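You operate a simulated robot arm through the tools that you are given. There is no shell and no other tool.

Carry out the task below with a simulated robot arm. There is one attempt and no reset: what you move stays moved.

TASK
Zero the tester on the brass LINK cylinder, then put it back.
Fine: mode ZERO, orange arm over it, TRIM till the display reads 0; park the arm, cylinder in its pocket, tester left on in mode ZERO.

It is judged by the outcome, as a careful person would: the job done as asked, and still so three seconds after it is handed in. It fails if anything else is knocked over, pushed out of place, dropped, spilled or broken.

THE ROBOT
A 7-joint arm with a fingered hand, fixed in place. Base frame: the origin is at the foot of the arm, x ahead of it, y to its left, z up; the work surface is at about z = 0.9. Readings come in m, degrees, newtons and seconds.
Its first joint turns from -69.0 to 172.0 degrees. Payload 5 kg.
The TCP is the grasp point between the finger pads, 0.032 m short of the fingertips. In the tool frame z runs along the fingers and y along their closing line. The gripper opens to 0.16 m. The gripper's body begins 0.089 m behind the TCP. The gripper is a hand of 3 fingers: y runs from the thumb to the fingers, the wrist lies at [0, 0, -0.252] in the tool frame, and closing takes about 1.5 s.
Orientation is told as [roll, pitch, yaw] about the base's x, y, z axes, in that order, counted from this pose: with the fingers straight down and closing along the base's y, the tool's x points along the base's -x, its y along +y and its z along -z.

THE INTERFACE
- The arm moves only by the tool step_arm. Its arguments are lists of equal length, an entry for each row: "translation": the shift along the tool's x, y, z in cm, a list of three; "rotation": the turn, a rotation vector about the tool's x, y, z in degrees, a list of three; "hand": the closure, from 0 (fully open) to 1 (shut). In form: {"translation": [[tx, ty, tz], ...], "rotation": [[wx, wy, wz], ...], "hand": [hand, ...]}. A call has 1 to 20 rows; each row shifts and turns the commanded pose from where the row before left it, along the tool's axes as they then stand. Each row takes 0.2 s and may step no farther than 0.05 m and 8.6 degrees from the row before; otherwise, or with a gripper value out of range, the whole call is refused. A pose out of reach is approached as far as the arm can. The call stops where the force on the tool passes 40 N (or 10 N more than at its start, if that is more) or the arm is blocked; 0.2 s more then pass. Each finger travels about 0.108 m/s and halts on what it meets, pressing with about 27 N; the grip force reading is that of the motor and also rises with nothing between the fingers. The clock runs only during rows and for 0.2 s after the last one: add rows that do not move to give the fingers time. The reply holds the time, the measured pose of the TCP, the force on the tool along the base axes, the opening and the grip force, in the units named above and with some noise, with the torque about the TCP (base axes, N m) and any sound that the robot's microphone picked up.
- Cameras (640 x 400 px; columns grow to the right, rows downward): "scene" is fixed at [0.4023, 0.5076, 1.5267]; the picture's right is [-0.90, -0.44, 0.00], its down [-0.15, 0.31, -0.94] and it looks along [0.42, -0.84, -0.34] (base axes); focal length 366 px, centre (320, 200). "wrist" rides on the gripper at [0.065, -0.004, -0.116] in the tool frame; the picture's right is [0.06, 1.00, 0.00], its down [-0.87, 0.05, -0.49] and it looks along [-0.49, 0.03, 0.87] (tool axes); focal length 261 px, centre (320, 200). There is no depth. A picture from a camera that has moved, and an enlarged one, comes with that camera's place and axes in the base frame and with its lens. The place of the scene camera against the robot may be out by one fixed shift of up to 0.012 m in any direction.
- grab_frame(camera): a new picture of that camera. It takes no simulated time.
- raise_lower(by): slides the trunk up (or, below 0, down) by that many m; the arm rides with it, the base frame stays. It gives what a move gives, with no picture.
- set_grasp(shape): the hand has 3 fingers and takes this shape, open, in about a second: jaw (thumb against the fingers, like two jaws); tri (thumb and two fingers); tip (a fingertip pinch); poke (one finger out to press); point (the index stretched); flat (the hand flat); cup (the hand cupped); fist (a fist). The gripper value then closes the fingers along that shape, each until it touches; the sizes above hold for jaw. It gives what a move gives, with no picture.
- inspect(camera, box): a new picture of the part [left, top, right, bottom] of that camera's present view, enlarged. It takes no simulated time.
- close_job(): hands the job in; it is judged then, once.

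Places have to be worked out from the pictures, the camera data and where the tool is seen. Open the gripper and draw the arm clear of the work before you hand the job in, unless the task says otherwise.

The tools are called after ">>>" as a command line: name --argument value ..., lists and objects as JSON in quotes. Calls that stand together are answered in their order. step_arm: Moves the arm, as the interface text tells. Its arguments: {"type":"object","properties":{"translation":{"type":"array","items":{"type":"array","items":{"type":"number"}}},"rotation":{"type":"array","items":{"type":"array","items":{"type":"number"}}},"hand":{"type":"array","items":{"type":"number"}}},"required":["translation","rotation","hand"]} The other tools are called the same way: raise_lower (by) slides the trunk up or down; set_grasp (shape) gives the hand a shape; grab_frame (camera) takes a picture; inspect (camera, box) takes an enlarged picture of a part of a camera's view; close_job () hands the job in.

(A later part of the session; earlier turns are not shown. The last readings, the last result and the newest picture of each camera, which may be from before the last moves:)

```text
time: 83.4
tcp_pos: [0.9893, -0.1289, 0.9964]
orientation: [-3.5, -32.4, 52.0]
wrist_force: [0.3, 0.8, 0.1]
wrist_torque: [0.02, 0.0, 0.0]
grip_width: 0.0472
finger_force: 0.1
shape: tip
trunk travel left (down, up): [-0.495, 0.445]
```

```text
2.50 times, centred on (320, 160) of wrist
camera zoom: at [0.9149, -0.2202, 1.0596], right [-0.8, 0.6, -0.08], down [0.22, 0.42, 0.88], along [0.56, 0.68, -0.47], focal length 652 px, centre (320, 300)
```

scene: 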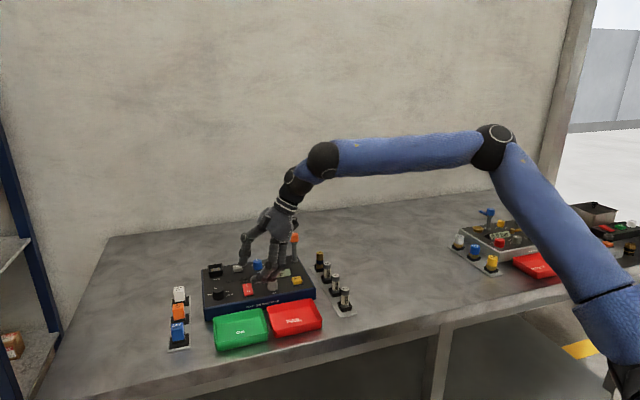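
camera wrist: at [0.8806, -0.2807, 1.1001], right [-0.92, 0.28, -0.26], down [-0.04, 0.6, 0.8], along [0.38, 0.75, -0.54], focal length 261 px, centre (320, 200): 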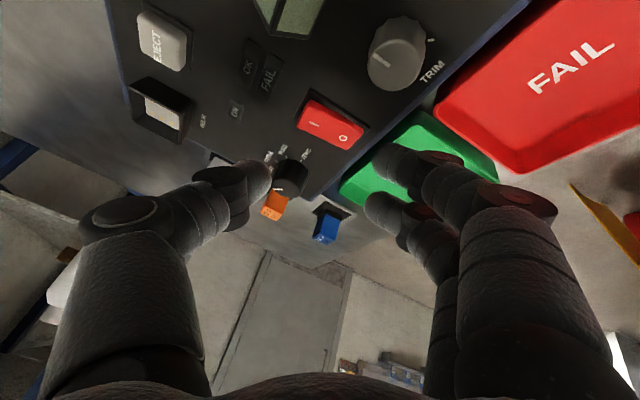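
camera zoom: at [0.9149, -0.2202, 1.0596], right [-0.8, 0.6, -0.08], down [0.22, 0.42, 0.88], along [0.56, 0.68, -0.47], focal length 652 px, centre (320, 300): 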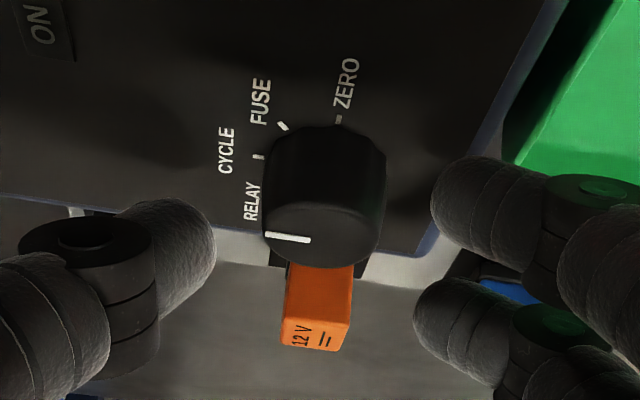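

Pointer has advanced to around CYCLE (maybe slightly short). Second stroke: lower, grip, and turn 56°.

>>> step_arm --translation '[[0.05, 0, 0.6], [0, 0, 0.45], [0, 0, 0], [0, 0, 0], [0, 0, 0], [0, 0, 0], [0, 0, 0], [0, 0, 0], [0, 0, 0], [0, 0, 0], [0, 0, 0], [0, 0, 0], [0, 0, 0]]' --rotation '[[0, 0, 0], [0, 0, 0], [0, 0, 0], [0, 0, 0], [0, 0, 0], [0, 0, 8], [0, 0, 8], [0, 0, 8], [0, 0, 8], [0, 0, 8], [0, 0, 8], [0, 0, 8], [0, 0, 0]]' --hand '[0.7, 0.7, 0.85, 1, 1, 1, 1, 1, 1, 1, 1, 1, 1]'

>>> inspect --camera "wrist" --box '[220, 80, 420, 240]'

```text
time: 86.2
tcp_pos: [0.9927, -0.127, 0.9868]
orientation: [26.5, -20.0, -10.1]
wrist_force: [1.6, -18.7, 4.4]
wrist_torque: [-0.75, -0.32, -0.2]
grip_width: 0.0157
finger_force: 27.0
shape: tip
trunk travel left (down, up): [-0.495, 0.445]
```

```text
2.50 times, centred on (320, 160) of wrist
camera zoom: at [0.8884, -0.1659, 1.0604], right [-0.05, 0.92, 0.4], down [0.62, -0.28, 0.73], along [0.78, 0.28, -0.55], focal length 652 px, centre (320, 300)
```

zoom: 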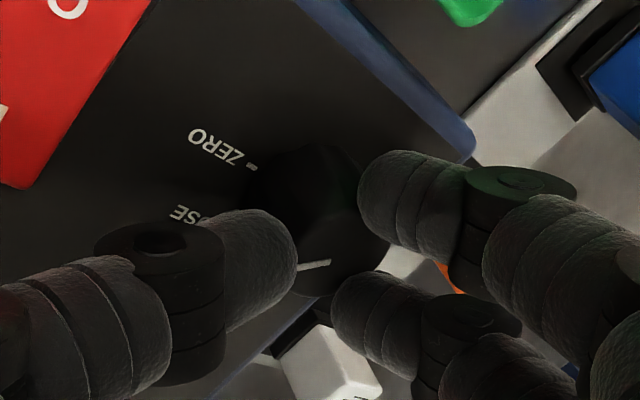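

Pointer follows. Release, spin back, and do the third stroke; check the pointer in between.

>>> step_arm --translation '[[0, 0, 0], [0, 0, -0.3], [0, 0, -0.7], [0, 0, 0], [0, 0, 0], [0, 0, 0], [0, 0, 0], [0, 0, 0], [0, 0, 0], [0, 0, 0], [0, 0, 0]]' --rotation '[[0, 0, 0], [0, 0, 0], [0, 0, 0], [0, 0, -8], [0, 0, -8], [0, 0, -8], [0, 0, -8], [0, 0, -8], [0, 0, -8], [0, 0, -8], [0, 0, 0]]' --hand '[0.8, 0.72, 0.7, 0.7, 0.7, 0.7, 0.7, 0.7, 0.7, 0.7, 0.7]'

>>> inspect --camera "wrist" --box '[220, 80, 420, 240]'

```text
time: 88.6
tcp_pos: [0.9881, -0.1293, 0.9949]
orientation: [-3.6, -32.3, 52.0]
wrist_force: [-0.2, 0.2, 1.0]
wrist_torque: [0.0, 0.05, 0.01]
grip_width: 0.0475
finger_force: 0.1
shape: tip
trunk travel left (down, up): [-0.495, 0.445]
```

```text
2.50 times, centred on (320, 160) of wrist
camera zoom: at [0.9145, -0.2207, 1.0585], right [-0.8, 0.6, -0.08], down [0.22, 0.42, 0.88], along [0.56, 0.68, -0.47], focal length 652 px, centre (320, 300)
```

zoom: 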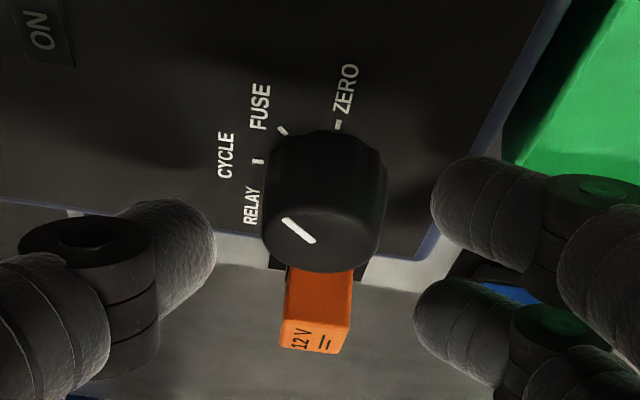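

Pointer is at FUSE now. Third stroke.

>>> step_arm --translation '[[0.05, 0.05, 0.6], [0, 0, 0.45], [0, 0, 0], [0, 0, 0], [0, 0, 0], [0, 0, 0], [0, 0, 0], [0, 0, 0], [0, 0, 0], [0, 0, 0], [0, 0, 0], [0, 0, 0], [0, 0, 0]]' --rotation '[[0, 0, 0], [0, 0, 0], [0, 0, 0], [0, 0, 0], [0, 0, 0], [0, 0, 8], [0, 0, 8], [0, 0, 8], [0, 0, 8], [0, 0, 8], [0, 0, 8], [0, 0, 8], [0, 0, 0]]' --hand '[0.7, 0.7, 0.85, 1, 1, 1, 1, 1, 1, 1, 1, 1, 1]'

>>> step_arm --translation '[[0, 0, 0], [0, 0, -0.3], [0, 0, -0.7], [0, 0, -2], [0, 0, -2], [0, 0, 0]]' --rotation '[[0, 0, 0], [0, 0, 0], [0, 0, 0], [0, 0, 0], [0, 0, 0], [0, 0, 0]]' --hand '[0.8, 0.72, 0.65, 0.6, 0.6, 0.6]'

>>> inspect --camera "wrist" --box '[220, 60, 420, 220]'

```text
time: 91.4
tcp_pos: [0.9913, -0.1258, 0.9858]
orientation: [26.3, -19.9, -9.9]
wrist_force: [-4.6, -14.5, 0.5]
wrist_torque: [-0.67, -0.09, 0.18]
grip_width: 0.0157
finger_force: 26.6
shape: tip
trunk travel left (down, up): [-0.495, 0.445]
```

```text
time: 92.8
tcp_pos: [0.9718, -0.1433, 1.0275]
orientation: [26.3, -19.9, -9.8]
wrist_force: [0.4, -0.7, 0.2]
wrist_torque: [-0.01, 0.02, -0.02]
grip_width: 0.0635
finger_force: 0.0
shape: tip
trunk travel left (down, up): [-0.495, 0.445]
```

```text
2.50 times, centred on (320, 140) of wrist
camera zoom: at [0.8683, -0.1826, 1.101], right [-0.05, 0.92, 0.39], down [0.62, -0.28, 0.73], along [0.78, 0.28, -0.55], focal length 652 px, centre (320, 350)
```

zoom: 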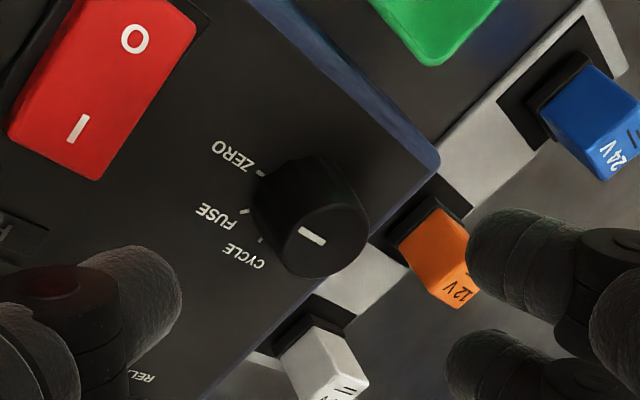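

Check the pointer from the scene camera.

>>> step_arm --translation '[[0, 0, -4], [0, 0, -4], [0, 0, -3], [0, 0, 0]]' --rotation '[[0, 0, 0], [0, 0, 0], [0, 0, 0], [0, 0, 0]]' --hand '[0.6, 0.6, 0.6, 0.6]'

>>> inspect --camera "scene" --box '[195, 260, 275, 310]'

>>> inspect --camera "wrist" --box '[240, 40, 400, 160]'

```text
time: 93.8
tcp_pos: [0.9337, -0.189, 1.1181]
orientation: [26.3, -19.8, -9.8]
wrist_force: [0.0, 0.6, 0.3]
wrist_torque: [-0.03, 0.05, -0.01]
grip_width: 0.0636
finger_force: 0.1
shape: tip
trunk travel left (down, up): [-0.495, 0.445]
```

```text
8.00 times, centred on (235, 285) of scene
camera zoom: at [0.4023, 0.5076, 1.5267], right [-0.9, -0.44, 0.0], down [-0.15, 0.31, -0.94], along [0.42, -0.84, -0.34], focal length 2924 px, centre (1000, -480)
```

zoom: 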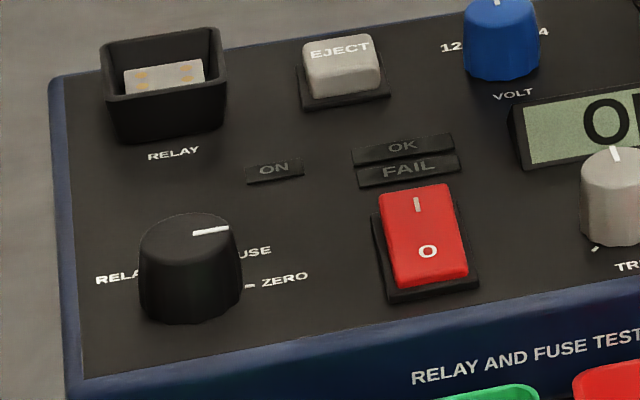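

```text
3.33 times, centred on (320, 100) of wrist
camera zoom: at [0.8295, -0.227, 1.1936], right [-0.05, 0.92, 0.39], down [0.62, -0.28, 0.73], along [0.78, 0.28, -0.55], focal length 869 px, centre (320, 533)
```

zoom: 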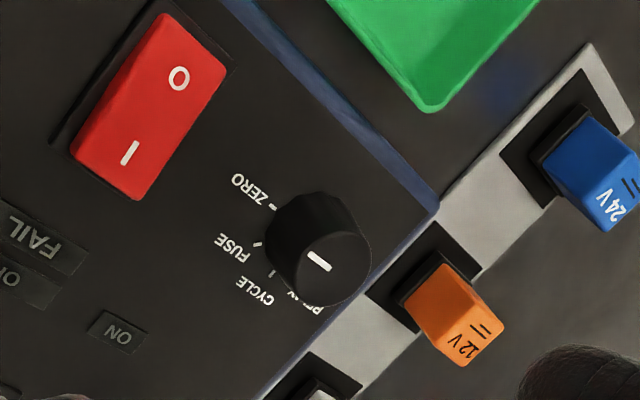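

The pointer is at ZERO. Now switch the hand to "poke" for the power rocker (press the "I" end at ≈(0.958,−0.178)), and see where the extended fingertip is.

>>> set_grasp --shape "poke"

>>> grab_frame --camera "wrist"

>>> inspect --camera "scene" --box '[190, 140, 350, 300]'

```text
time: 94.7
tcp_pos: [0.9317, -0.1876, 1.1199]
orientation: [26.2, -20.0, -9.8]
wrist_force: [0.3, -0.1, 0.4]
wrist_torque: [-0.03, -0.01, -0.01]
grip_width: 0.0
finger_force: 0.1
shape: poke
trunk travel left (down, up): [-0.495, 0.445]
```

```text
taken
camera wrist: at [0.829, -0.2267, 1.1943], right [-0.05, 0.92, 0.39], down [0.62, -0.28, 0.73], along [0.78, 0.28, -0.55], focal length 261 px, centre (320, 200)
```

wrist: 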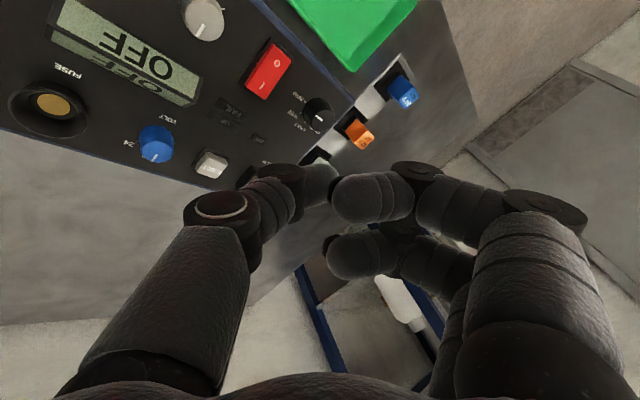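

```text
2.50 times, centred on (270, 220) of scene
camera zoom: at [0.4023, 0.5076, 1.5267], right [-0.9, -0.44, 0.0], down [-0.15, 0.31, -0.94], along [0.42, -0.84, -0.34], focal length 914 px, centre (445, 150)
```

zoom: 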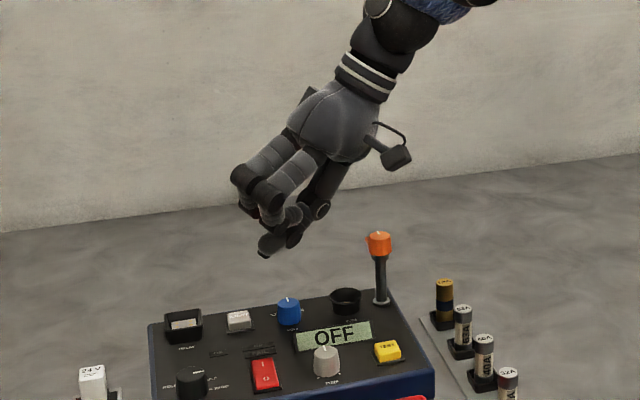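

Poke bunches all the fingertips. See whether "point" gives a single extended finger.

>>> set_grasp --shape "point"

>>> grab_frame --camera "wrist"

>>> inspect --camera "scene" --box '[190, 140, 350, 300]'

```text
time: 95.6
tcp_pos: [0.9323, -0.1868, 1.1208]
orientation: [26.3, -19.9, -9.9]
wrist_force: [0.4, 1.0, 0.0]
wrist_torque: [0.0, -0.01, 0.04]
grip_width: 0.0
finger_force: 0.1
shape: point
trunk travel left (down, up): [-0.495, 0.445]
```

```text
taken
camera wrist: at [0.829, -0.2267, 1.1943], right [-0.05, 0.92, 0.39], down [0.62, -0.28, 0.73], along [0.78, 0.28, -0.55], focal length 261 px, centre (320, 200)
```

wrist: 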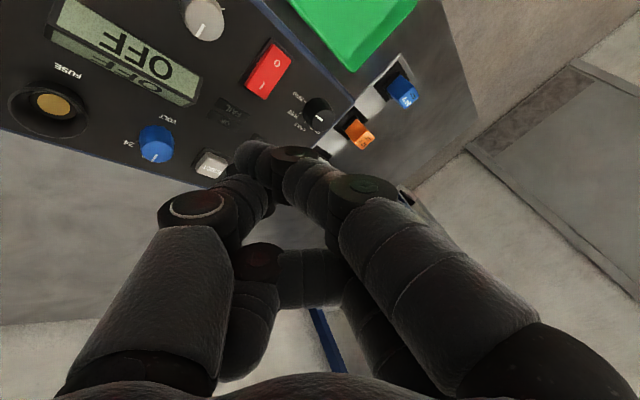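

```text
2.50 times, centred on (270, 220) of scene
camera zoom: at [0.4023, 0.5076, 1.5267], right [-0.9, -0.44, 0.0], down [-0.15, 0.31, -0.94], along [0.42, -0.84, -0.34], focal length 914 px, centre (445, 150)
```

zoom: 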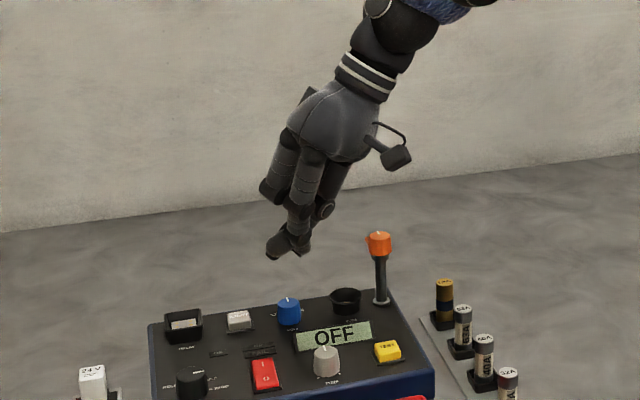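

Point curls oddly; poke is better. With the hand spun so the thumb is the lowest tip, I'll press the "I" end of the rocker. First set poke, spin +34°, and hover with the tip ~2.5 cm above.

>>> set_grasp --shape "poke"

>>> step_arm --translation '[[0, 0, 0], [0, 0, 0], [0, 0, 0], [0, 0, 0], [-0.27, -1.79, 3.18], [-0.27, -1.79, 3.18], [-0.27, -1.79, 3.18], [0, 0, 0]]' --rotation '[[0, 0, 8.5], [0, 0, 8.5], [0, 0, 8.5], [0, 0, 8.5], [0, 0, 0], [0, 0, 0], [0, 0, 0], [0, 0, 0]]' --hand '[0.6, 0.6, 0.6, 0.6, 0.6, 0.6, 0.6, 0.6]'

>>> grab_frame --camera "wrist"

>>> inspect --camera "scene" --box '[190, 220, 310, 310]'

```text
time: 96.5
tcp_pos: [0.9318, -0.1885, 1.1201]
orientation: [26.4, -20.0, -9.8]
wrist_force: [0.8, -0.1, -0.1]
wrist_torque: [-0.02, -0.02, -0.04]
grip_width: 0.0
finger_force: 0.0
shape: poke
trunk travel left (down, up): [-0.495, 0.445]
```

```text
time: 98.3
tcp_pos: [0.945, -0.1888, 1.0122]
orientation: [32.5, -2.8, -40.0]
wrist_force: [-0.4, 0.8, 0.6]
wrist_torque: [0.0, -0.04, -0.01]
grip_width: 0.061
finger_force: 0.0
shape: jaw
trunk travel left (down, up): [-0.495, 0.445]
```

```text
taken
camera wrist: at [0.8499, -0.1951, 1.1044], right [0.47, 0.7, 0.53], down [0.51, -0.71, 0.49], along [0.72, 0.04, -0.69], focal length 261 px, centre (320, 200)
```

wrist: 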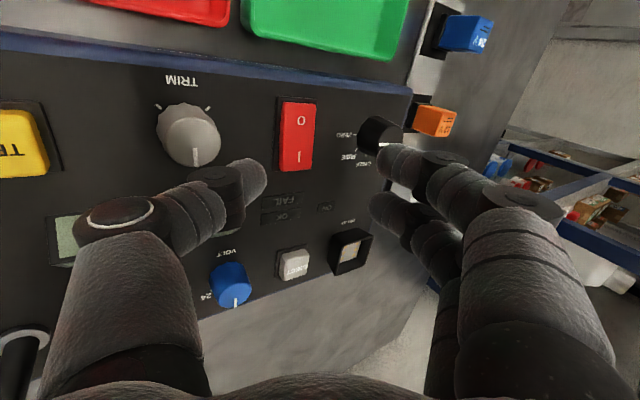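

```text
4.44 times, centred on (250, 265) of scene
camera zoom: at [0.4023, 0.5076, 1.5267], right [-0.9, -0.44, 0.0], down [-0.15, 0.31, -0.94], along [0.42, -0.84, -0.34], focal length 1625 px, centre (631, -89)
```

zoom: 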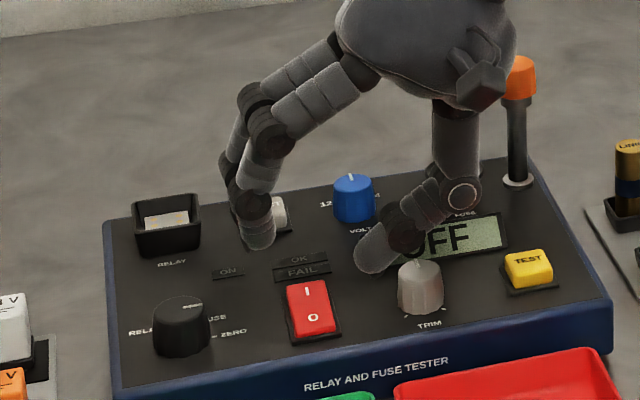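

A hand value returns it to jaw. I'll simply close the jaw fully to make a bunched tip, and look.

>>> step_arm --translation '[[0, 0, 0], [0, 0, 0], [0, 0, 0], [0, 0, 0]]' --rotation '[[0, 0, 0], [0, 0, 0], [0, 0, 0], [0, 0, 0]]' --hand '[1, 1, 1, 1]'

>>> grab_frame --camera "wrist"

>>> inspect --camera "scene" --box '[190, 220, 310, 310]'

```text
time: 99.3
tcp_pos: [0.9458, -0.1897, 1.0112]
orientation: [32.5, -2.9, -39.9]
wrist_force: [-0.3, 0.9, -1.0]
wrist_torque: [0.01, 0.03, -0.04]
grip_width: 0.0002
finger_force: 27.0
shape: jaw
trunk travel left (down, up): [-0.495, 0.445]
```

```text
taken
camera wrist: at [0.8506, -0.1954, 1.1037], right [0.47, 0.7, 0.53], down [0.51, -0.71, 0.49], along [0.72, 0.04, -0.69], focal length 261 px, centre (320, 200)
```

wrist: 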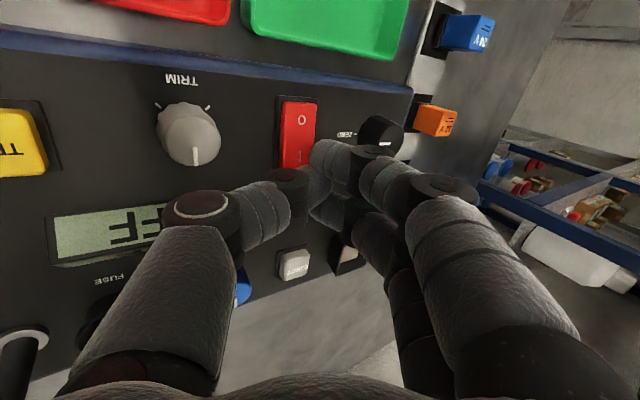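

```text
4.44 times, centred on (250, 265) of scene
camera zoom: at [0.4023, 0.5076, 1.5267], right [-0.9, -0.44, 0.0], down [-0.15, 0.31, -0.94], along [0.42, -0.84, -0.34], focal length 1625 px, centre (631, -89)
```

zoom: 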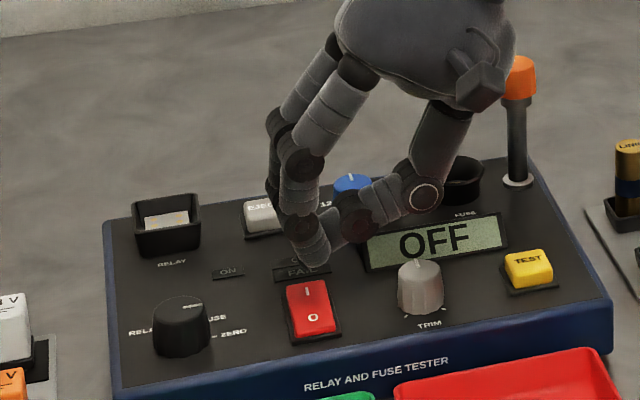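

In this spin two tips are about equally low. Spinning −90° makes the index tip alone the lowest point; raise slightly and do that.

>>> step_arm --translation '[[0, 0, -2.5], [0, 0, 0], [0, 0, 0], [0, 0, 0], [0, 0, 0], [0, 0, 0], [0, 0, 0], [0, 0, 0], [0, 0, 0], [0, 0, 0], [0, 0, 0], [0, 0, 0], [0, 0, 0]]' --rotation '[[0, 0, 0], [0, 0, -8.2], [0, 0, -8.2], [0, 0, -8.2], [0, 0, -8.2], [0, 0, -8.2], [0, 0, -8.2], [0, 0, -8.2], [0, 0, -8.2], [0, 0, -8.2], [0, 0, -8.2], [0, 0, -8.2], [0, 0, 0]]' --hand '[1, 1, 1, 1, 1, 1, 1, 1, 1, 1, 1, 1, 1]'

>>> grab_frame --camera "wrist"

>>> inspect --camera "scene" --box '[190, 220, 310, 310]'

```text
time: 102.1
tcp_pos: [0.9361, -0.2004, 1.0338]
orientation: [-3.6, -32.4, 52.3]
wrist_force: [-0.5, 0.2, 0.2]
wrist_torque: [0.0, -0.02, 0.0]
grip_width: 0.0
finger_force: 26.8
shape: jaw
trunk travel left (down, up): [-0.495, 0.445]
```

```text
taken
camera wrist: at [0.8626, -0.2916, 1.0968], right [-0.8, 0.59, -0.09], down [0.22, 0.43, 0.88], along [0.56, 0.68, -0.47], focal length 261 px, centre (320, 200)
```

wrist: 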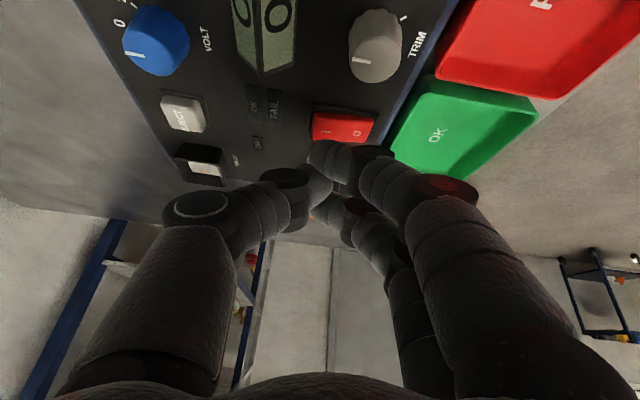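

```text
4.44 times, centred on (250, 265) of scene
camera zoom: at [0.4023, 0.5076, 1.5267], right [-0.9, -0.44, 0.0], down [-0.15, 0.31, -0.94], along [0.42, -0.84, -0.34], focal length 1625 px, centre (631, -89)
```

zoom: 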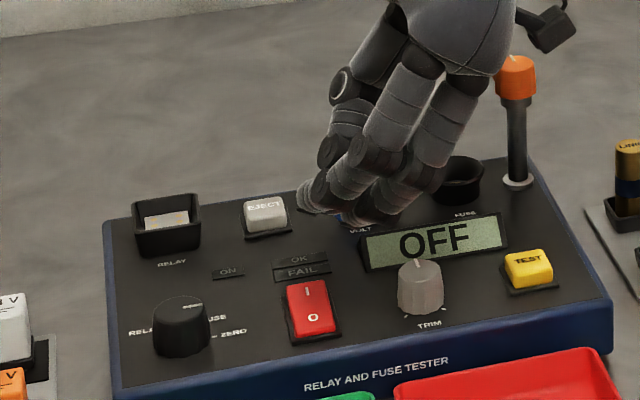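

Now the index tip is lowest. Move it above the "I" end (tip ~1 cm above).

>>> step_arm --translation '[[-0.55, -0.35, 3.56], [0, 0, 0], [0, 0, 0]]' --rotation '[[0, 0, 0], [0, 0, 0], [0, 0, 0]]' --hand '[1, 1, 1]'

>>> inspect --camera "wrist" --box '[240, 80, 400, 200]'

>>> inspect --camera "scene" --box '[210, 240, 290, 300]'

```text
time: 102.9
tcp_pos: [0.9569, -0.1844, 1.0058]
orientation: [-3.5, -32.4, 52.1]
wrist_force: [0.9, 0.0, -0.8]
wrist_torque: [0.0, 0.0, 0.01]
grip_width: 0.0
finger_force: 26.7
shape: jaw
trunk travel left (down, up): [-0.495, 0.445]
```

```text
3.33 times, centred on (320, 140) of wrist
camera zoom: at [0.8831, -0.2764, 1.0697], right [-0.8, 0.6, -0.08], down [0.22, 0.42, 0.88], along [0.56, 0.68, -0.47], focal length 869 px, centre (320, 400)
```

zoom: 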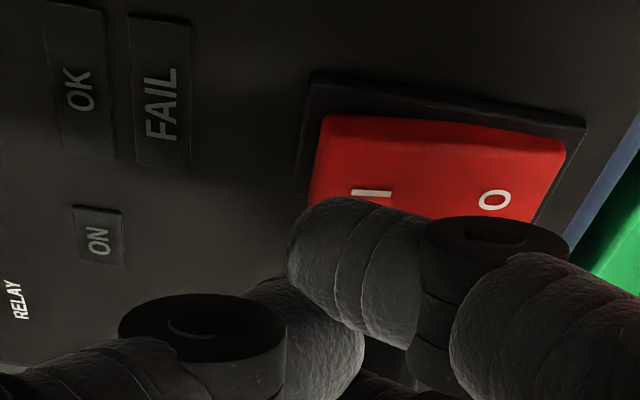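

```text
6.67 times, centred on (250, 270) of scene
camera zoom: at [0.4023, 0.5076, 1.5267], right [-0.9, -0.44, 0.0], down [-0.15, 0.31, -0.94], along [0.42, -0.84, -0.34], focal length 2437 px, centre (787, -267)
```

zoom: 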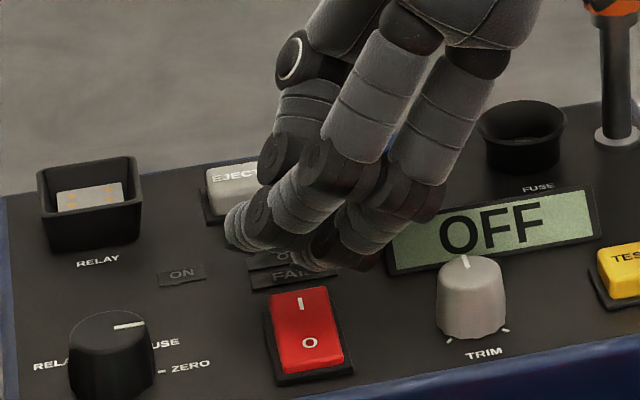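

Tip is right at the end edge of the rocker; shift 5 mm forward (tool +y) and press straight down gently.

>>> step_arm --translation '[[0, 0.5, 0], [0.43, 0.04, 0.67], [0.27, 0.02, 0.42], [0, 0, 0]]' --rotation '[[0, 0, 0], [0, 0, 0], [0, 0, 0], [0, 0, 0]]' --hand '[1, 1, 1, 1]'

>>> inspect --camera "wrist" --box '[240, 80, 400, 200]'

>>> inspect --camera "scene" --box '[210, 240, 290, 300]'

```text
time: 103.9
tcp_pos: [0.9518, -0.1829, 0.9935]
orientation: [-3.6, -32.4, 52.2]
wrist_force: [0.0, 0.8, 2.0]
wrist_torque: [0.01, 0.02, 0.03]
grip_width: 0.0
finger_force: 27.6
shape: jaw
trunk travel left (down, up): [-0.495, 0.445]
```

```text
3.33 times, centred on (320, 140) of wrist
camera zoom: at [0.8781, -0.2735, 1.0564], right [-0.8, 0.6, -0.09], down [0.22, 0.42, 0.88], along [0.56, 0.68, -0.47], focal length 869 px, centre (320, 400)
```

zoom: 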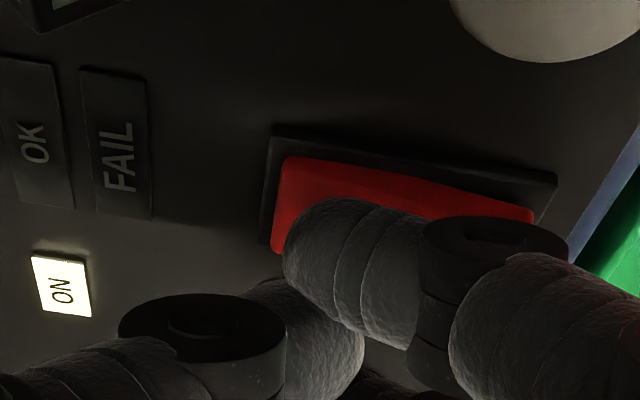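

```text
6.67 times, centred on (250, 270) of scene
camera zoom: at [0.4023, 0.5076, 1.5267], right [-0.9, -0.44, 0.0], down [-0.15, 0.31, -0.94], along [0.42, -0.84, -0.34], focal length 2437 px, centre (787, -267)
```

zoom: 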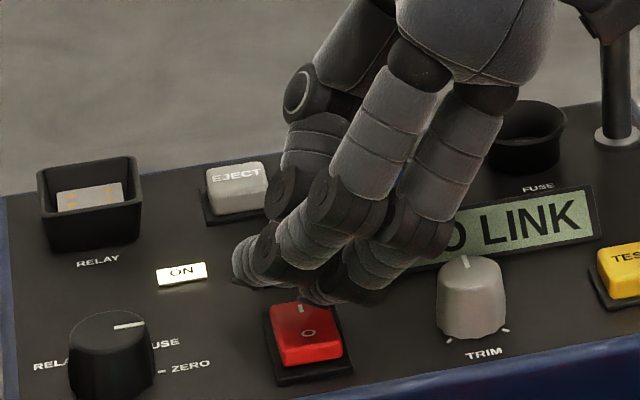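

Power is on: the ON lamp is lit and the display reads "NO LINK" (ZERO mode confirmed). Now retreat upward, take a moderate 17° lean with yaw ≈20° (which keeps fingers off the orange post later), and hover over the LINK cylinder.

>>> step_arm --translation '[[-0.6, 0, -2], [0, 0, -4], [0, 0, -4], [0, 0, -3], [0, 0, 0], [0, 0, 0], [0, 0, 0], [0, 0, 0], [0, 0, 0], [2.31, -3.18, -0.15], [2.31, -3.18, -0.15], [2.31, -3.18, -0.15], [2.31, -3.18, -0.15], [2.31, -3.18, -0.15], [0, 0, 0]]' --rotation '[[0, 0, 0], [0, 0, 0], [0, 0, 0], [0, 0, 0], [3.53, 4.04, 5.49], [3.53, 4.04, 5.49], [3.53, 4.04, 5.49], [3.53, 4.04, 5.49], [3.53, 4.04, 5.49], [0, 0, 0], [0, 0, 0], [0, 0, 0], [0, 0, 0], [0, 0, 0], [0, 0, 0]]' --hand '[1, 1, 1, 1, 1, 1, 0.9, 0.8, 0.7, 0.6, 0.6, 0.6, 0.6, 0.6, 0.6]'

>>> grab_frame --camera "wrist"

>>> grab_frame --camera "scene"

```text
time: 107.1
tcp_pos: [0.8341, -0.4282, 1.0974]
orientation: [-8.6, -14.8, 20.2]
wrist_force: [-0.4, -0.5, 0.1]
wrist_torque: [-0.01, 0.05, 0.0]
grip_width: 0.0608
finger_force: 0.0
shape: jaw
out of reach, approached as far as the arm can: row 9
trunk travel left (down, up): [-0.495, 0.445]
```

```text
taken
camera wrist: at [0.743, -0.4501, 1.1921], right [-0.36, 0.92, -0.16], down [0.63, 0.37, 0.68], along [0.69, 0.15, -0.71], focal length 261 px, centre (320, 200)
```

wrist: 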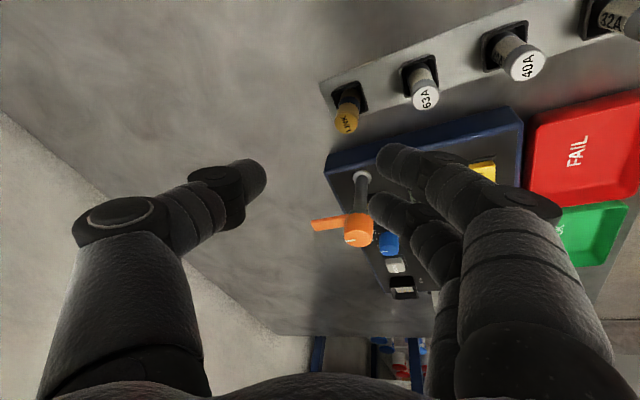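

```text
taken
```

scene: 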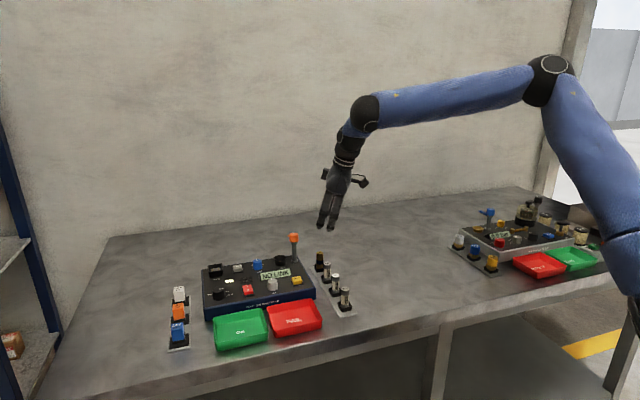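

Zoom on LINK and rack from here to refine its position.

>>> inspect --camera "wrist" --box '[300, 60, 460, 180]'

>>> inspect --camera "scene" --box '[280, 225, 380, 320]'

```text
3.33 times, centred on (380, 120) of wrist
camera zoom: at [0.743, -0.4501, 1.1921], right [-0.36, 0.92, -0.16], down [0.63, 0.37, 0.68], along [0.69, 0.15, -0.71], focal length 869 px, centre (120, 467)
```

zoom: 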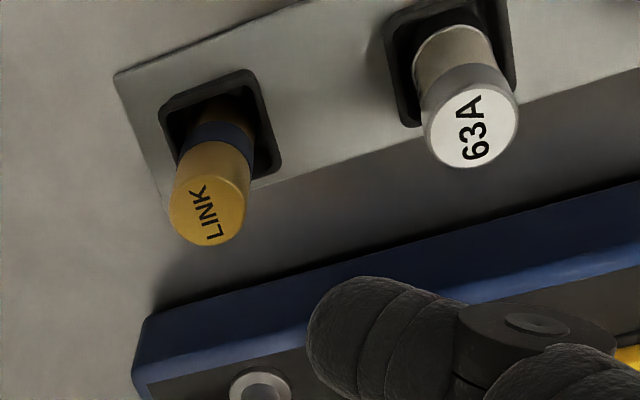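

```text
4.21 times, centred on (330, 272) of scene
camera zoom: at [0.4023, 0.5076, 1.5267], right [-0.9, -0.44, 0.0], down [-0.15, 0.31, -0.94], along [0.42, -0.84, -0.34], focal length 1539 px, centre (278, -105)
```

zoom: 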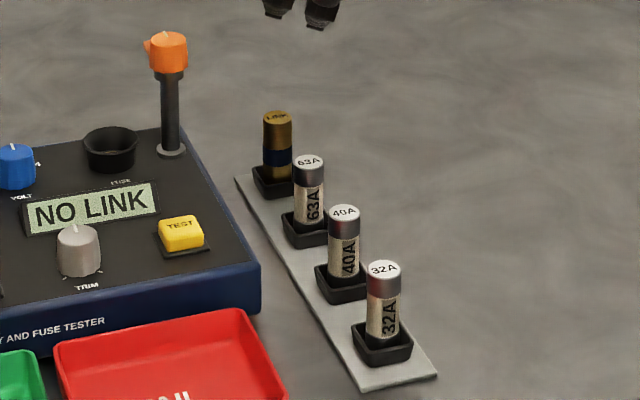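

LINK confirmed at (0.8545,−0.418), Ø≈23 mm, top z≈0.9685. Move to 4 cm above the grasp pose with the opening at 4.5 cm.

>>> step_arm --translation '[[0.24, 0.91, 4.16], [0.24, 0.91, 4.16], [0, 0, 0]]' --rotation '[[0, 0, 0], [0, 0, 0], [0, 0, 0]]' --hand '[0.72, 0.72, 0.72]'

>>> grab_frame --camera "wrist"

>>> inspect --camera "scene" --box '[280, 205, 380, 300]'

```text
time: 107.9
tcp_pos: [0.8491, -0.4173, 1.0143]
orientation: [-8.5, -14.8, 20.3]
wrist_force: [-0.1, 0.4, 0.1]
wrist_torque: [-0.02, 0.01, -0.01]
grip_width: 0.043
finger_force: 0.1
shape: jaw
trunk travel left (down, up): [-0.495, 0.445]
```

```text
taken
camera wrist: at [0.758, -0.4376, 1.1108], right [-0.36, 0.92, -0.16], down [0.63, 0.37, 0.68], along [0.69, 0.15, -0.71], focal length 261 px, centre (320, 200)
```

wrist: 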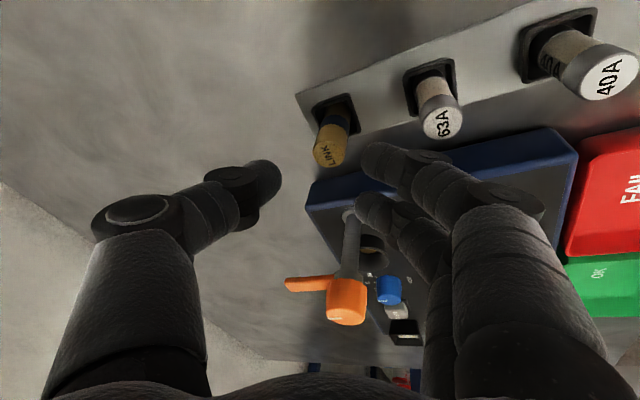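

```text
4.21 times, centred on (330, 252) of scene
camera zoom: at [0.4023, 0.5076, 1.5267], right [-0.9, -0.44, 0.0], down [-0.15, 0.31, -0.94], along [0.42, -0.84, -0.34], focal length 1539 px, centre (278, -21)
```

zoom: 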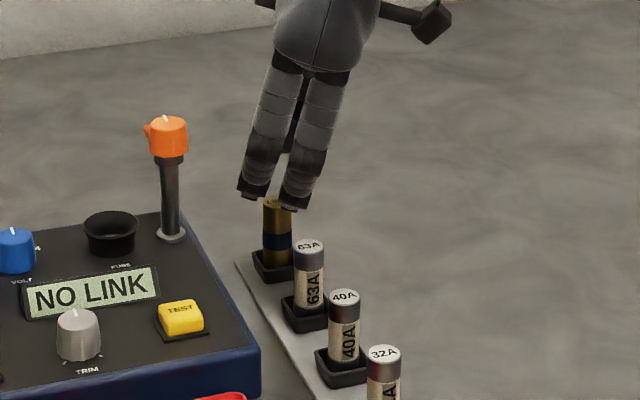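

Aligned. Descend straight down 4 cm around the cylinder.

>>> step_arm --translation '[[0.55, 0.32, 1.91], [0.55, 0.32, 1.91], [0, 0, 0]]' --rotation '[[0, 0, 0], [0, 0, 0], [0, 0, 0]]' --hand '[0.72, 0.72, 0.72]'

>>> grab_frame --camera "wrist"

>>> inspect --camera "scene" --box '[280, 205, 380, 300]'

```text
time: 108.7
tcp_pos: [0.8481, -0.417, 0.975]
orientation: [-8.6, -14.8, 20.3]
wrist_force: [0.1, -0.3, -0.3]
wrist_torque: [-0.01, 0.0, 0.0]
grip_width: 0.0426
finger_force: 0.1
shape: jaw
trunk travel left (down, up): [-0.495, 0.445]
```

```text
taken
camera wrist: at [0.7571, -0.438, 1.0702], right [-0.36, 0.92, -0.16], down [0.63, 0.37, 0.68], along [0.69, 0.15, -0.71], focal length 261 px, centre (320, 200)
```

wrist: 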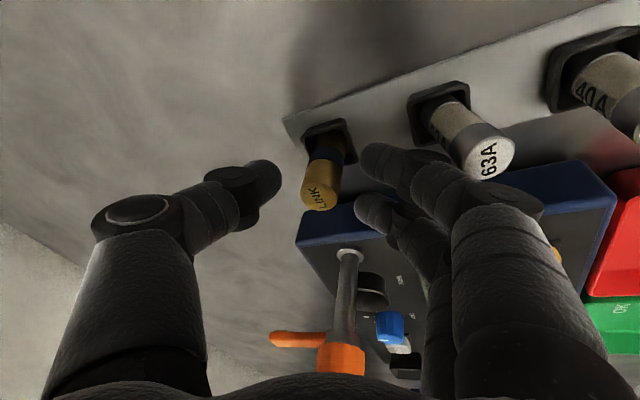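

```text
4.21 times, centred on (330, 252) of scene
camera zoom: at [0.4023, 0.5076, 1.5267], right [-0.9, -0.44, 0.0], down [-0.15, 0.31, -0.94], along [0.42, -0.84, -0.34], focal length 1539 px, centre (278, -21)
```

zoom: 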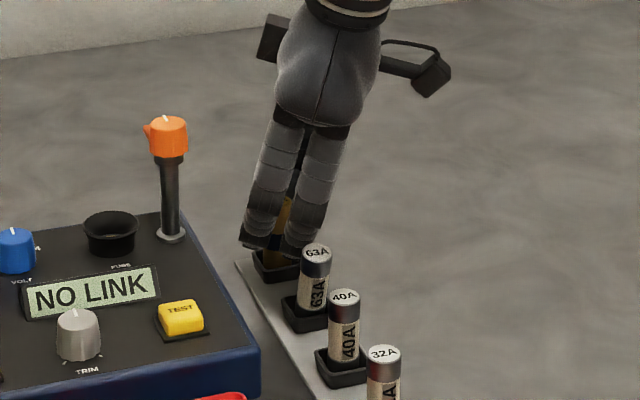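

LINK is between thumb and fingers. Close on it.

>>> step_arm --translation '[[0, 0, 0], [0, 0, 0], [0, 0, 0], [0, 0, 0], [0, 0, 0], [0, 0, 0]]' --rotation '[[0, 0, 0], [0, 0, 0], [0, 0, 0], [0, 0, 0], [0, 0, 0], [0, 0, 0]]' --hand '[0.78, 0.84, 0.9, 0.95, 1, 1]'

>>> grab_frame --camera "wrist"

>>> inspect --camera "scene" --box '[280, 205, 380, 300]'

```text
time: 110.1
tcp_pos: [0.8471, -0.4162, 0.9743]
orientation: [-8.5, -14.8, 20.3]
wrist_force: [-3.4, 3.0, -0.7]
wrist_torque: [0.17, 0.22, 0.02]
grip_width: 0.0103
finger_force: 26.8
shape: tri
trunk travel left (down, up): [-0.495, 0.445]
```

```text
taken
camera wrist: at [0.7571, -0.4378, 1.0703], right [-0.36, 0.92, -0.16], down [0.63, 0.37, 0.68], along [0.69, 0.15, -0.71], focal length 261 px, centre (320, 200)
```

wrist: 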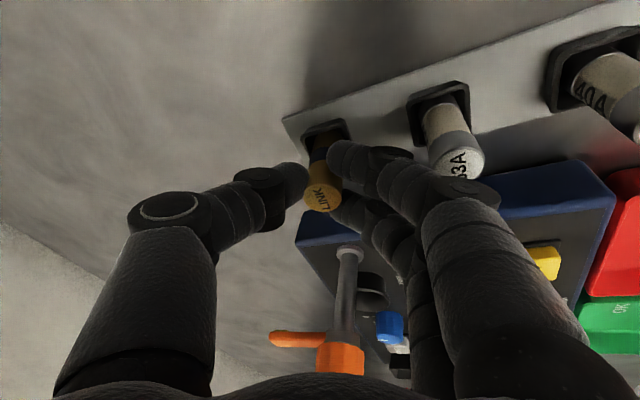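

```text
4.21 times, centred on (330, 252) of scene
camera zoom: at [0.4023, 0.5076, 1.5267], right [-0.9, -0.44, 0.0], down [-0.15, 0.31, -0.94], along [0.42, -0.84, -0.34], focal length 1539 px, centre (278, -21)
```

zoom: 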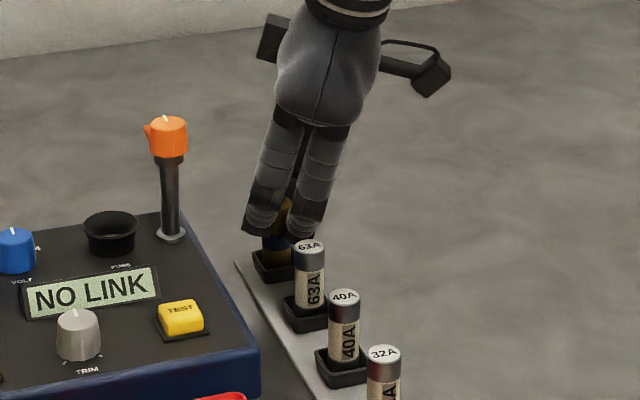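

Gripped. (63A is upright in its pocket.) Lift straight up 8.5 cm.

>>> step_arm --translation '[[-0.73, -0.4, -2.71], [-0.73, -0.4, -2.71], [-0.73, -0.4, -2.71], [0, 0, 0]]' --rotation '[[0, 0, 0], [0, 0, 0], [0, 0, 0], [0, 0, 0]]' --hand '[1, 1, 1, 1]'

>>> grab_frame --camera "wrist"

>>> inspect --camera "scene" --box '[270, 195, 370, 290]'

```text
time: 111.1
tcp_pos: [0.8467, -0.4174, 1.0602]
orientation: [-8.5, -14.8, 20.2]
wrist_force: [0.2, 0.3, -2.0]
wrist_torque: [-0.01, 0.01, 0.03]
grip_width: 0.0093
finger_force: 27.3
shape: tri
trunk travel left (down, up): [-0.495, 0.445]
```

```text
taken
camera wrist: at [0.7566, -0.4386, 1.1558], right [-0.36, 0.92, -0.16], down [0.63, 0.37, 0.68], along [0.69, 0.15, -0.71], focal length 261 px, centre (320, 200)
```

wrist: 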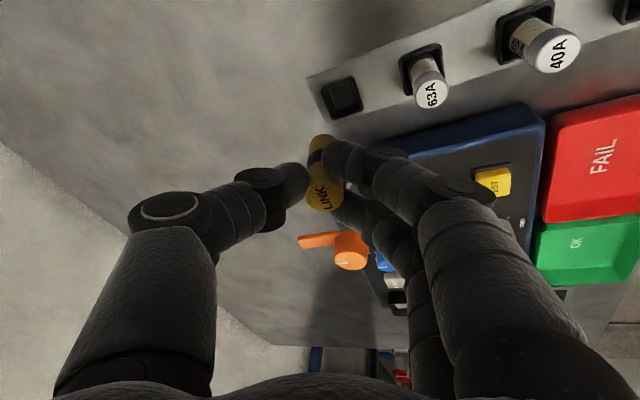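

```text
4.21 times, centred on (320, 242) of scene
camera zoom: at [0.4023, 0.5076, 1.5267], right [-0.9, -0.44, 0.0], down [-0.15, 0.31, -0.94], along [0.42, -0.84, -0.34], focal length 1539 px, centre (320, 21)
```

zoom: 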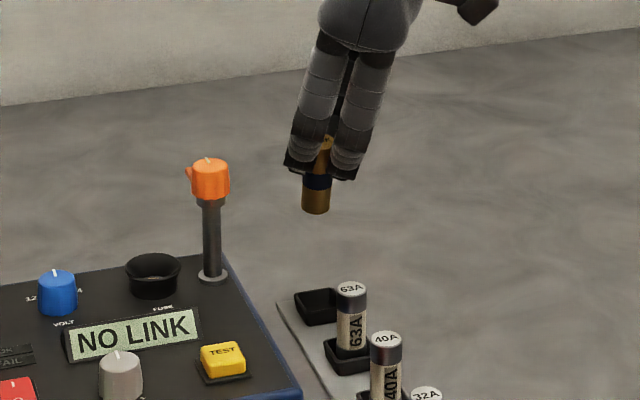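

LINK is held, leaning about 7° with the hand—acceptable for the wide cup. Carry it round the front of the orange post at z≈1.07.

>>> step_arm --translation '[[-1.67, 3.19, -0.38], [-1.67, 3.19, -0.38], [-1.67, 3.19, -0.38], [0, 0, 0]]' --rotation '[[0, 0, 0], [0, 0, 0], [0, 0, 0], [0, 0, 0]]' --hand '[1, 1, 1, 1]'

>>> grab_frame --camera "wrist"

>>> inspect --camera "scene" --box '[230, 195, 350, 295]'

```text
time: 112.1
tcp_pos: [0.8601, -0.309, 1.0709]
orientation: [-8.5, -14.8, 20.1]
wrist_force: [-0.2, 0.1, -1.9]
wrist_torque: [0.0, 0.0, 0.01]
grip_width: 0.0093
finger_force: 26.8
shape: tri
trunk travel left (down, up): [-0.495, 0.445]
```

```text
taken
camera wrist: at [0.7697, -0.3302, 1.1662], right [-0.36, 0.92, -0.16], down [0.63, 0.37, 0.68], along [0.69, 0.15, -0.71], focal length 261 px, centre (320, 200)
```

wrist: 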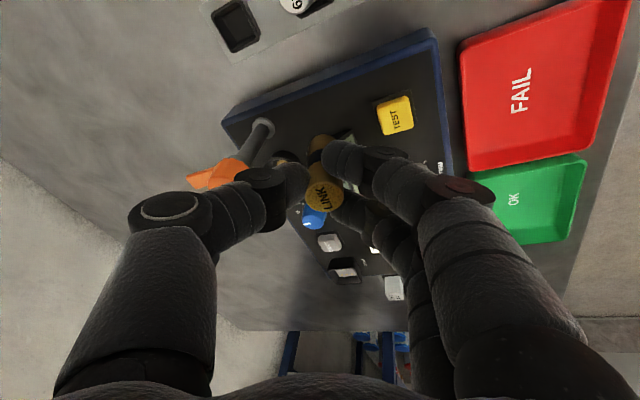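

```text
4.00 times, centred on (290, 245) of scene
camera zoom: at [0.4023, 0.5076, 1.5267], right [-0.9, -0.44, 0.0], down [-0.15, 0.31, -0.94], along [0.42, -0.84, -0.34], focal length 1462 px, centre (440, 20)
```

zoom: 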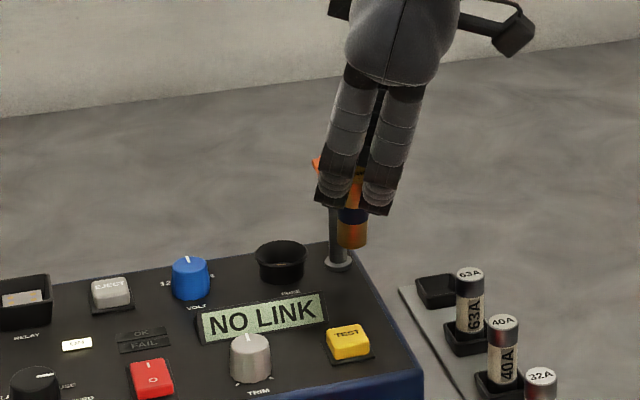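

Move over the cup at z≈1.08 (keeping the thumb above the hub height).

>>> step_arm --translation '[[-2.0, -1.5, 0.4], [-2.0, -1.5, 0.5], [0, 0, 0]]' --rotation '[[0, 0, 0], [0, 0, 0], [0, 0, 0]]' --hand '[1, 1, 1]'

>>> grab_frame --camera "wrist"

>>> inspect --camera "scene" --box '[230, 195, 350, 295]'

```text
time: 112.9
tcp_pos: [0.9085, -0.3243, 1.0758]
orientation: [-8.4, -14.8, 20.3]
wrist_force: [-1.8, 0.4, -1.8]
wrist_torque: [-0.01, 0.03, -0.01]
grip_width: 0.0092
finger_force: 27.3
shape: tri
trunk travel left (down, up): [-0.495, 0.445]
```

```text
taken
camera wrist: at [0.8165, -0.346, 1.1711], right [-0.36, 0.92, -0.16], down [0.63, 0.37, 0.68], along [0.69, 0.15, -0.71], focal length 261 px, centre (320, 200)
```

wrist: 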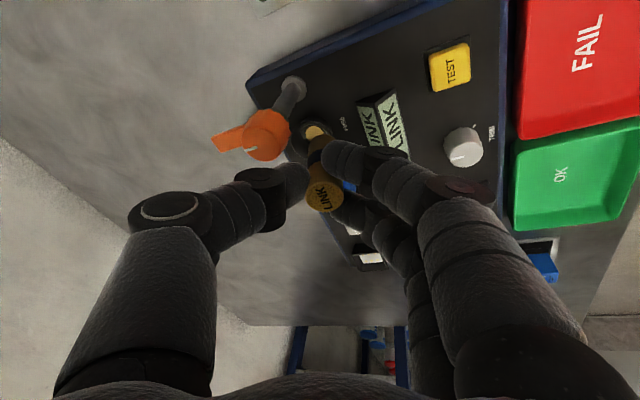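

```text
4.00 times, centred on (290, 245) of scene
camera zoom: at [0.4023, 0.5076, 1.5267], right [-0.9, -0.44, 0.0], down [-0.15, 0.31, -0.94], along [0.42, -0.84, -0.34], focal length 1462 px, centre (440, 20)
```

zoom: 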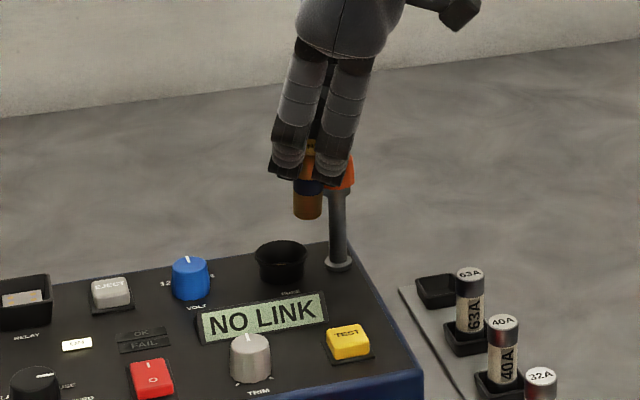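

Zoom to see the cylinder bottom relative to the cup.

>>> inspect --camera "wrist" --box '[230, 80, 390, 220]'

>>> inspect --camera "scene" --box '[270, 215, 330, 275]'

```text
2.86 times, centred on (310, 150) of wrist
camera zoom: at [0.8165, -0.346, 1.1711], right [-0.36, 0.92, -0.16], down [0.63, 0.37, 0.68], along [0.69, 0.15, -0.71], focal length 745 px, centre (349, 343)
```

zoom: 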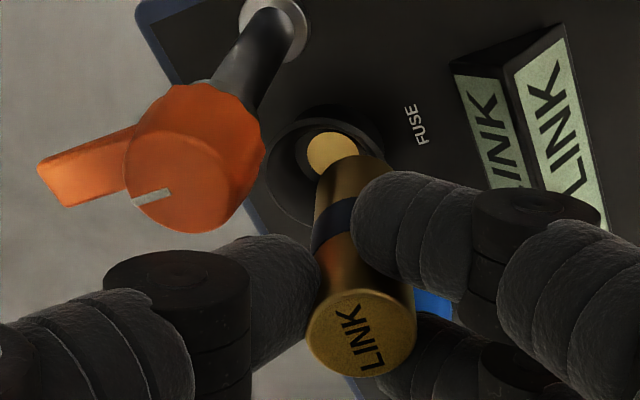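

```text
6.67 times, centred on (300, 245) of scene
camera zoom: at [0.4023, 0.5076, 1.5267], right [-0.9, -0.44, 0.0], down [-0.15, 0.31, -0.94], along [0.42, -0.84, -0.34], focal length 2437 px, centre (453, -100)
```

zoom: 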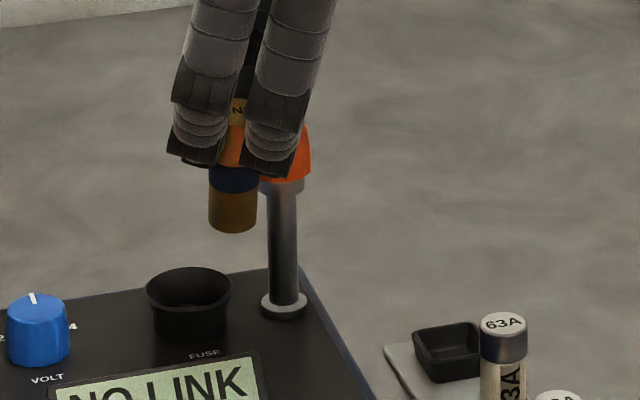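

The cylinder (length ≈58 mm) leans with the hand ~8°, bottom offset known. Move so its bottom is above the cup centre (TCP ≈ (0.942,−0.332)).

>>> step_arm --translation '[[-2.79, -1.74, 1.0], [0, 0, 0], [0, 0, 0]]' --rotation '[[0, 0, 0], [0, 0, 0], [0, 0, 0]]' --hand '[1, 1, 1]'

>>> inspect --camera "wrist" --box '[230, 80, 390, 220]'

>>> inspect --camera "scene" --box '[260, 215, 320, 275]'

```text
time: 113.7
tcp_pos: [0.9427, -0.3327, 1.0753]
orientation: [-8.5, -14.8, 20.2]
wrist_force: [-0.4, -0.4, -2.5]
wrist_torque: [0.03, 0.02, 0.01]
grip_width: 0.0092
finger_force: 27.0
shape: tri
trunk travel left (down, up): [-0.495, 0.445]
```

```text
2.86 times, centred on (310, 150) of wrist
camera zoom: at [0.8514, -0.3534, 1.1697], right [-0.36, 0.92, -0.16], down [0.63, 0.37, 0.68], along [0.69, 0.15, -0.71], focal length 745 px, centre (349, 343)
```

zoom: 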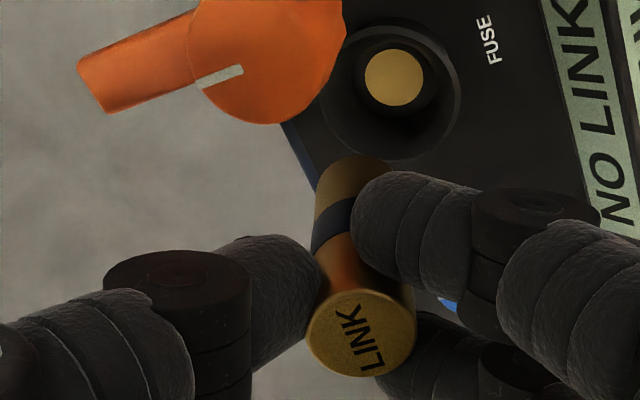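

```text
6.67 times, centred on (290, 245) of scene
camera zoom: at [0.4023, 0.5076, 1.5267], right [-0.9, -0.44, 0.0], down [-0.15, 0.31, -0.94], along [0.42, -0.84, -0.34], focal length 2437 px, centre (520, -100)
```

zoom: 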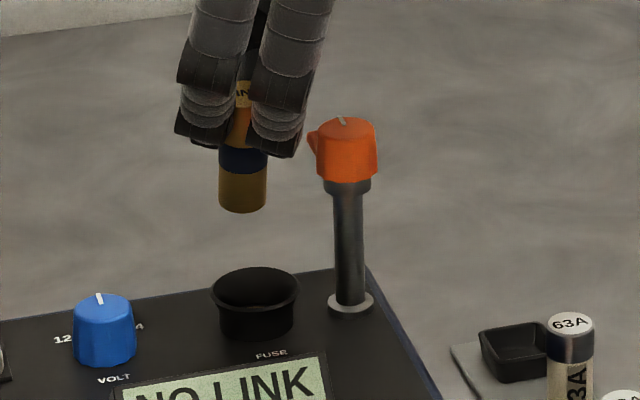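

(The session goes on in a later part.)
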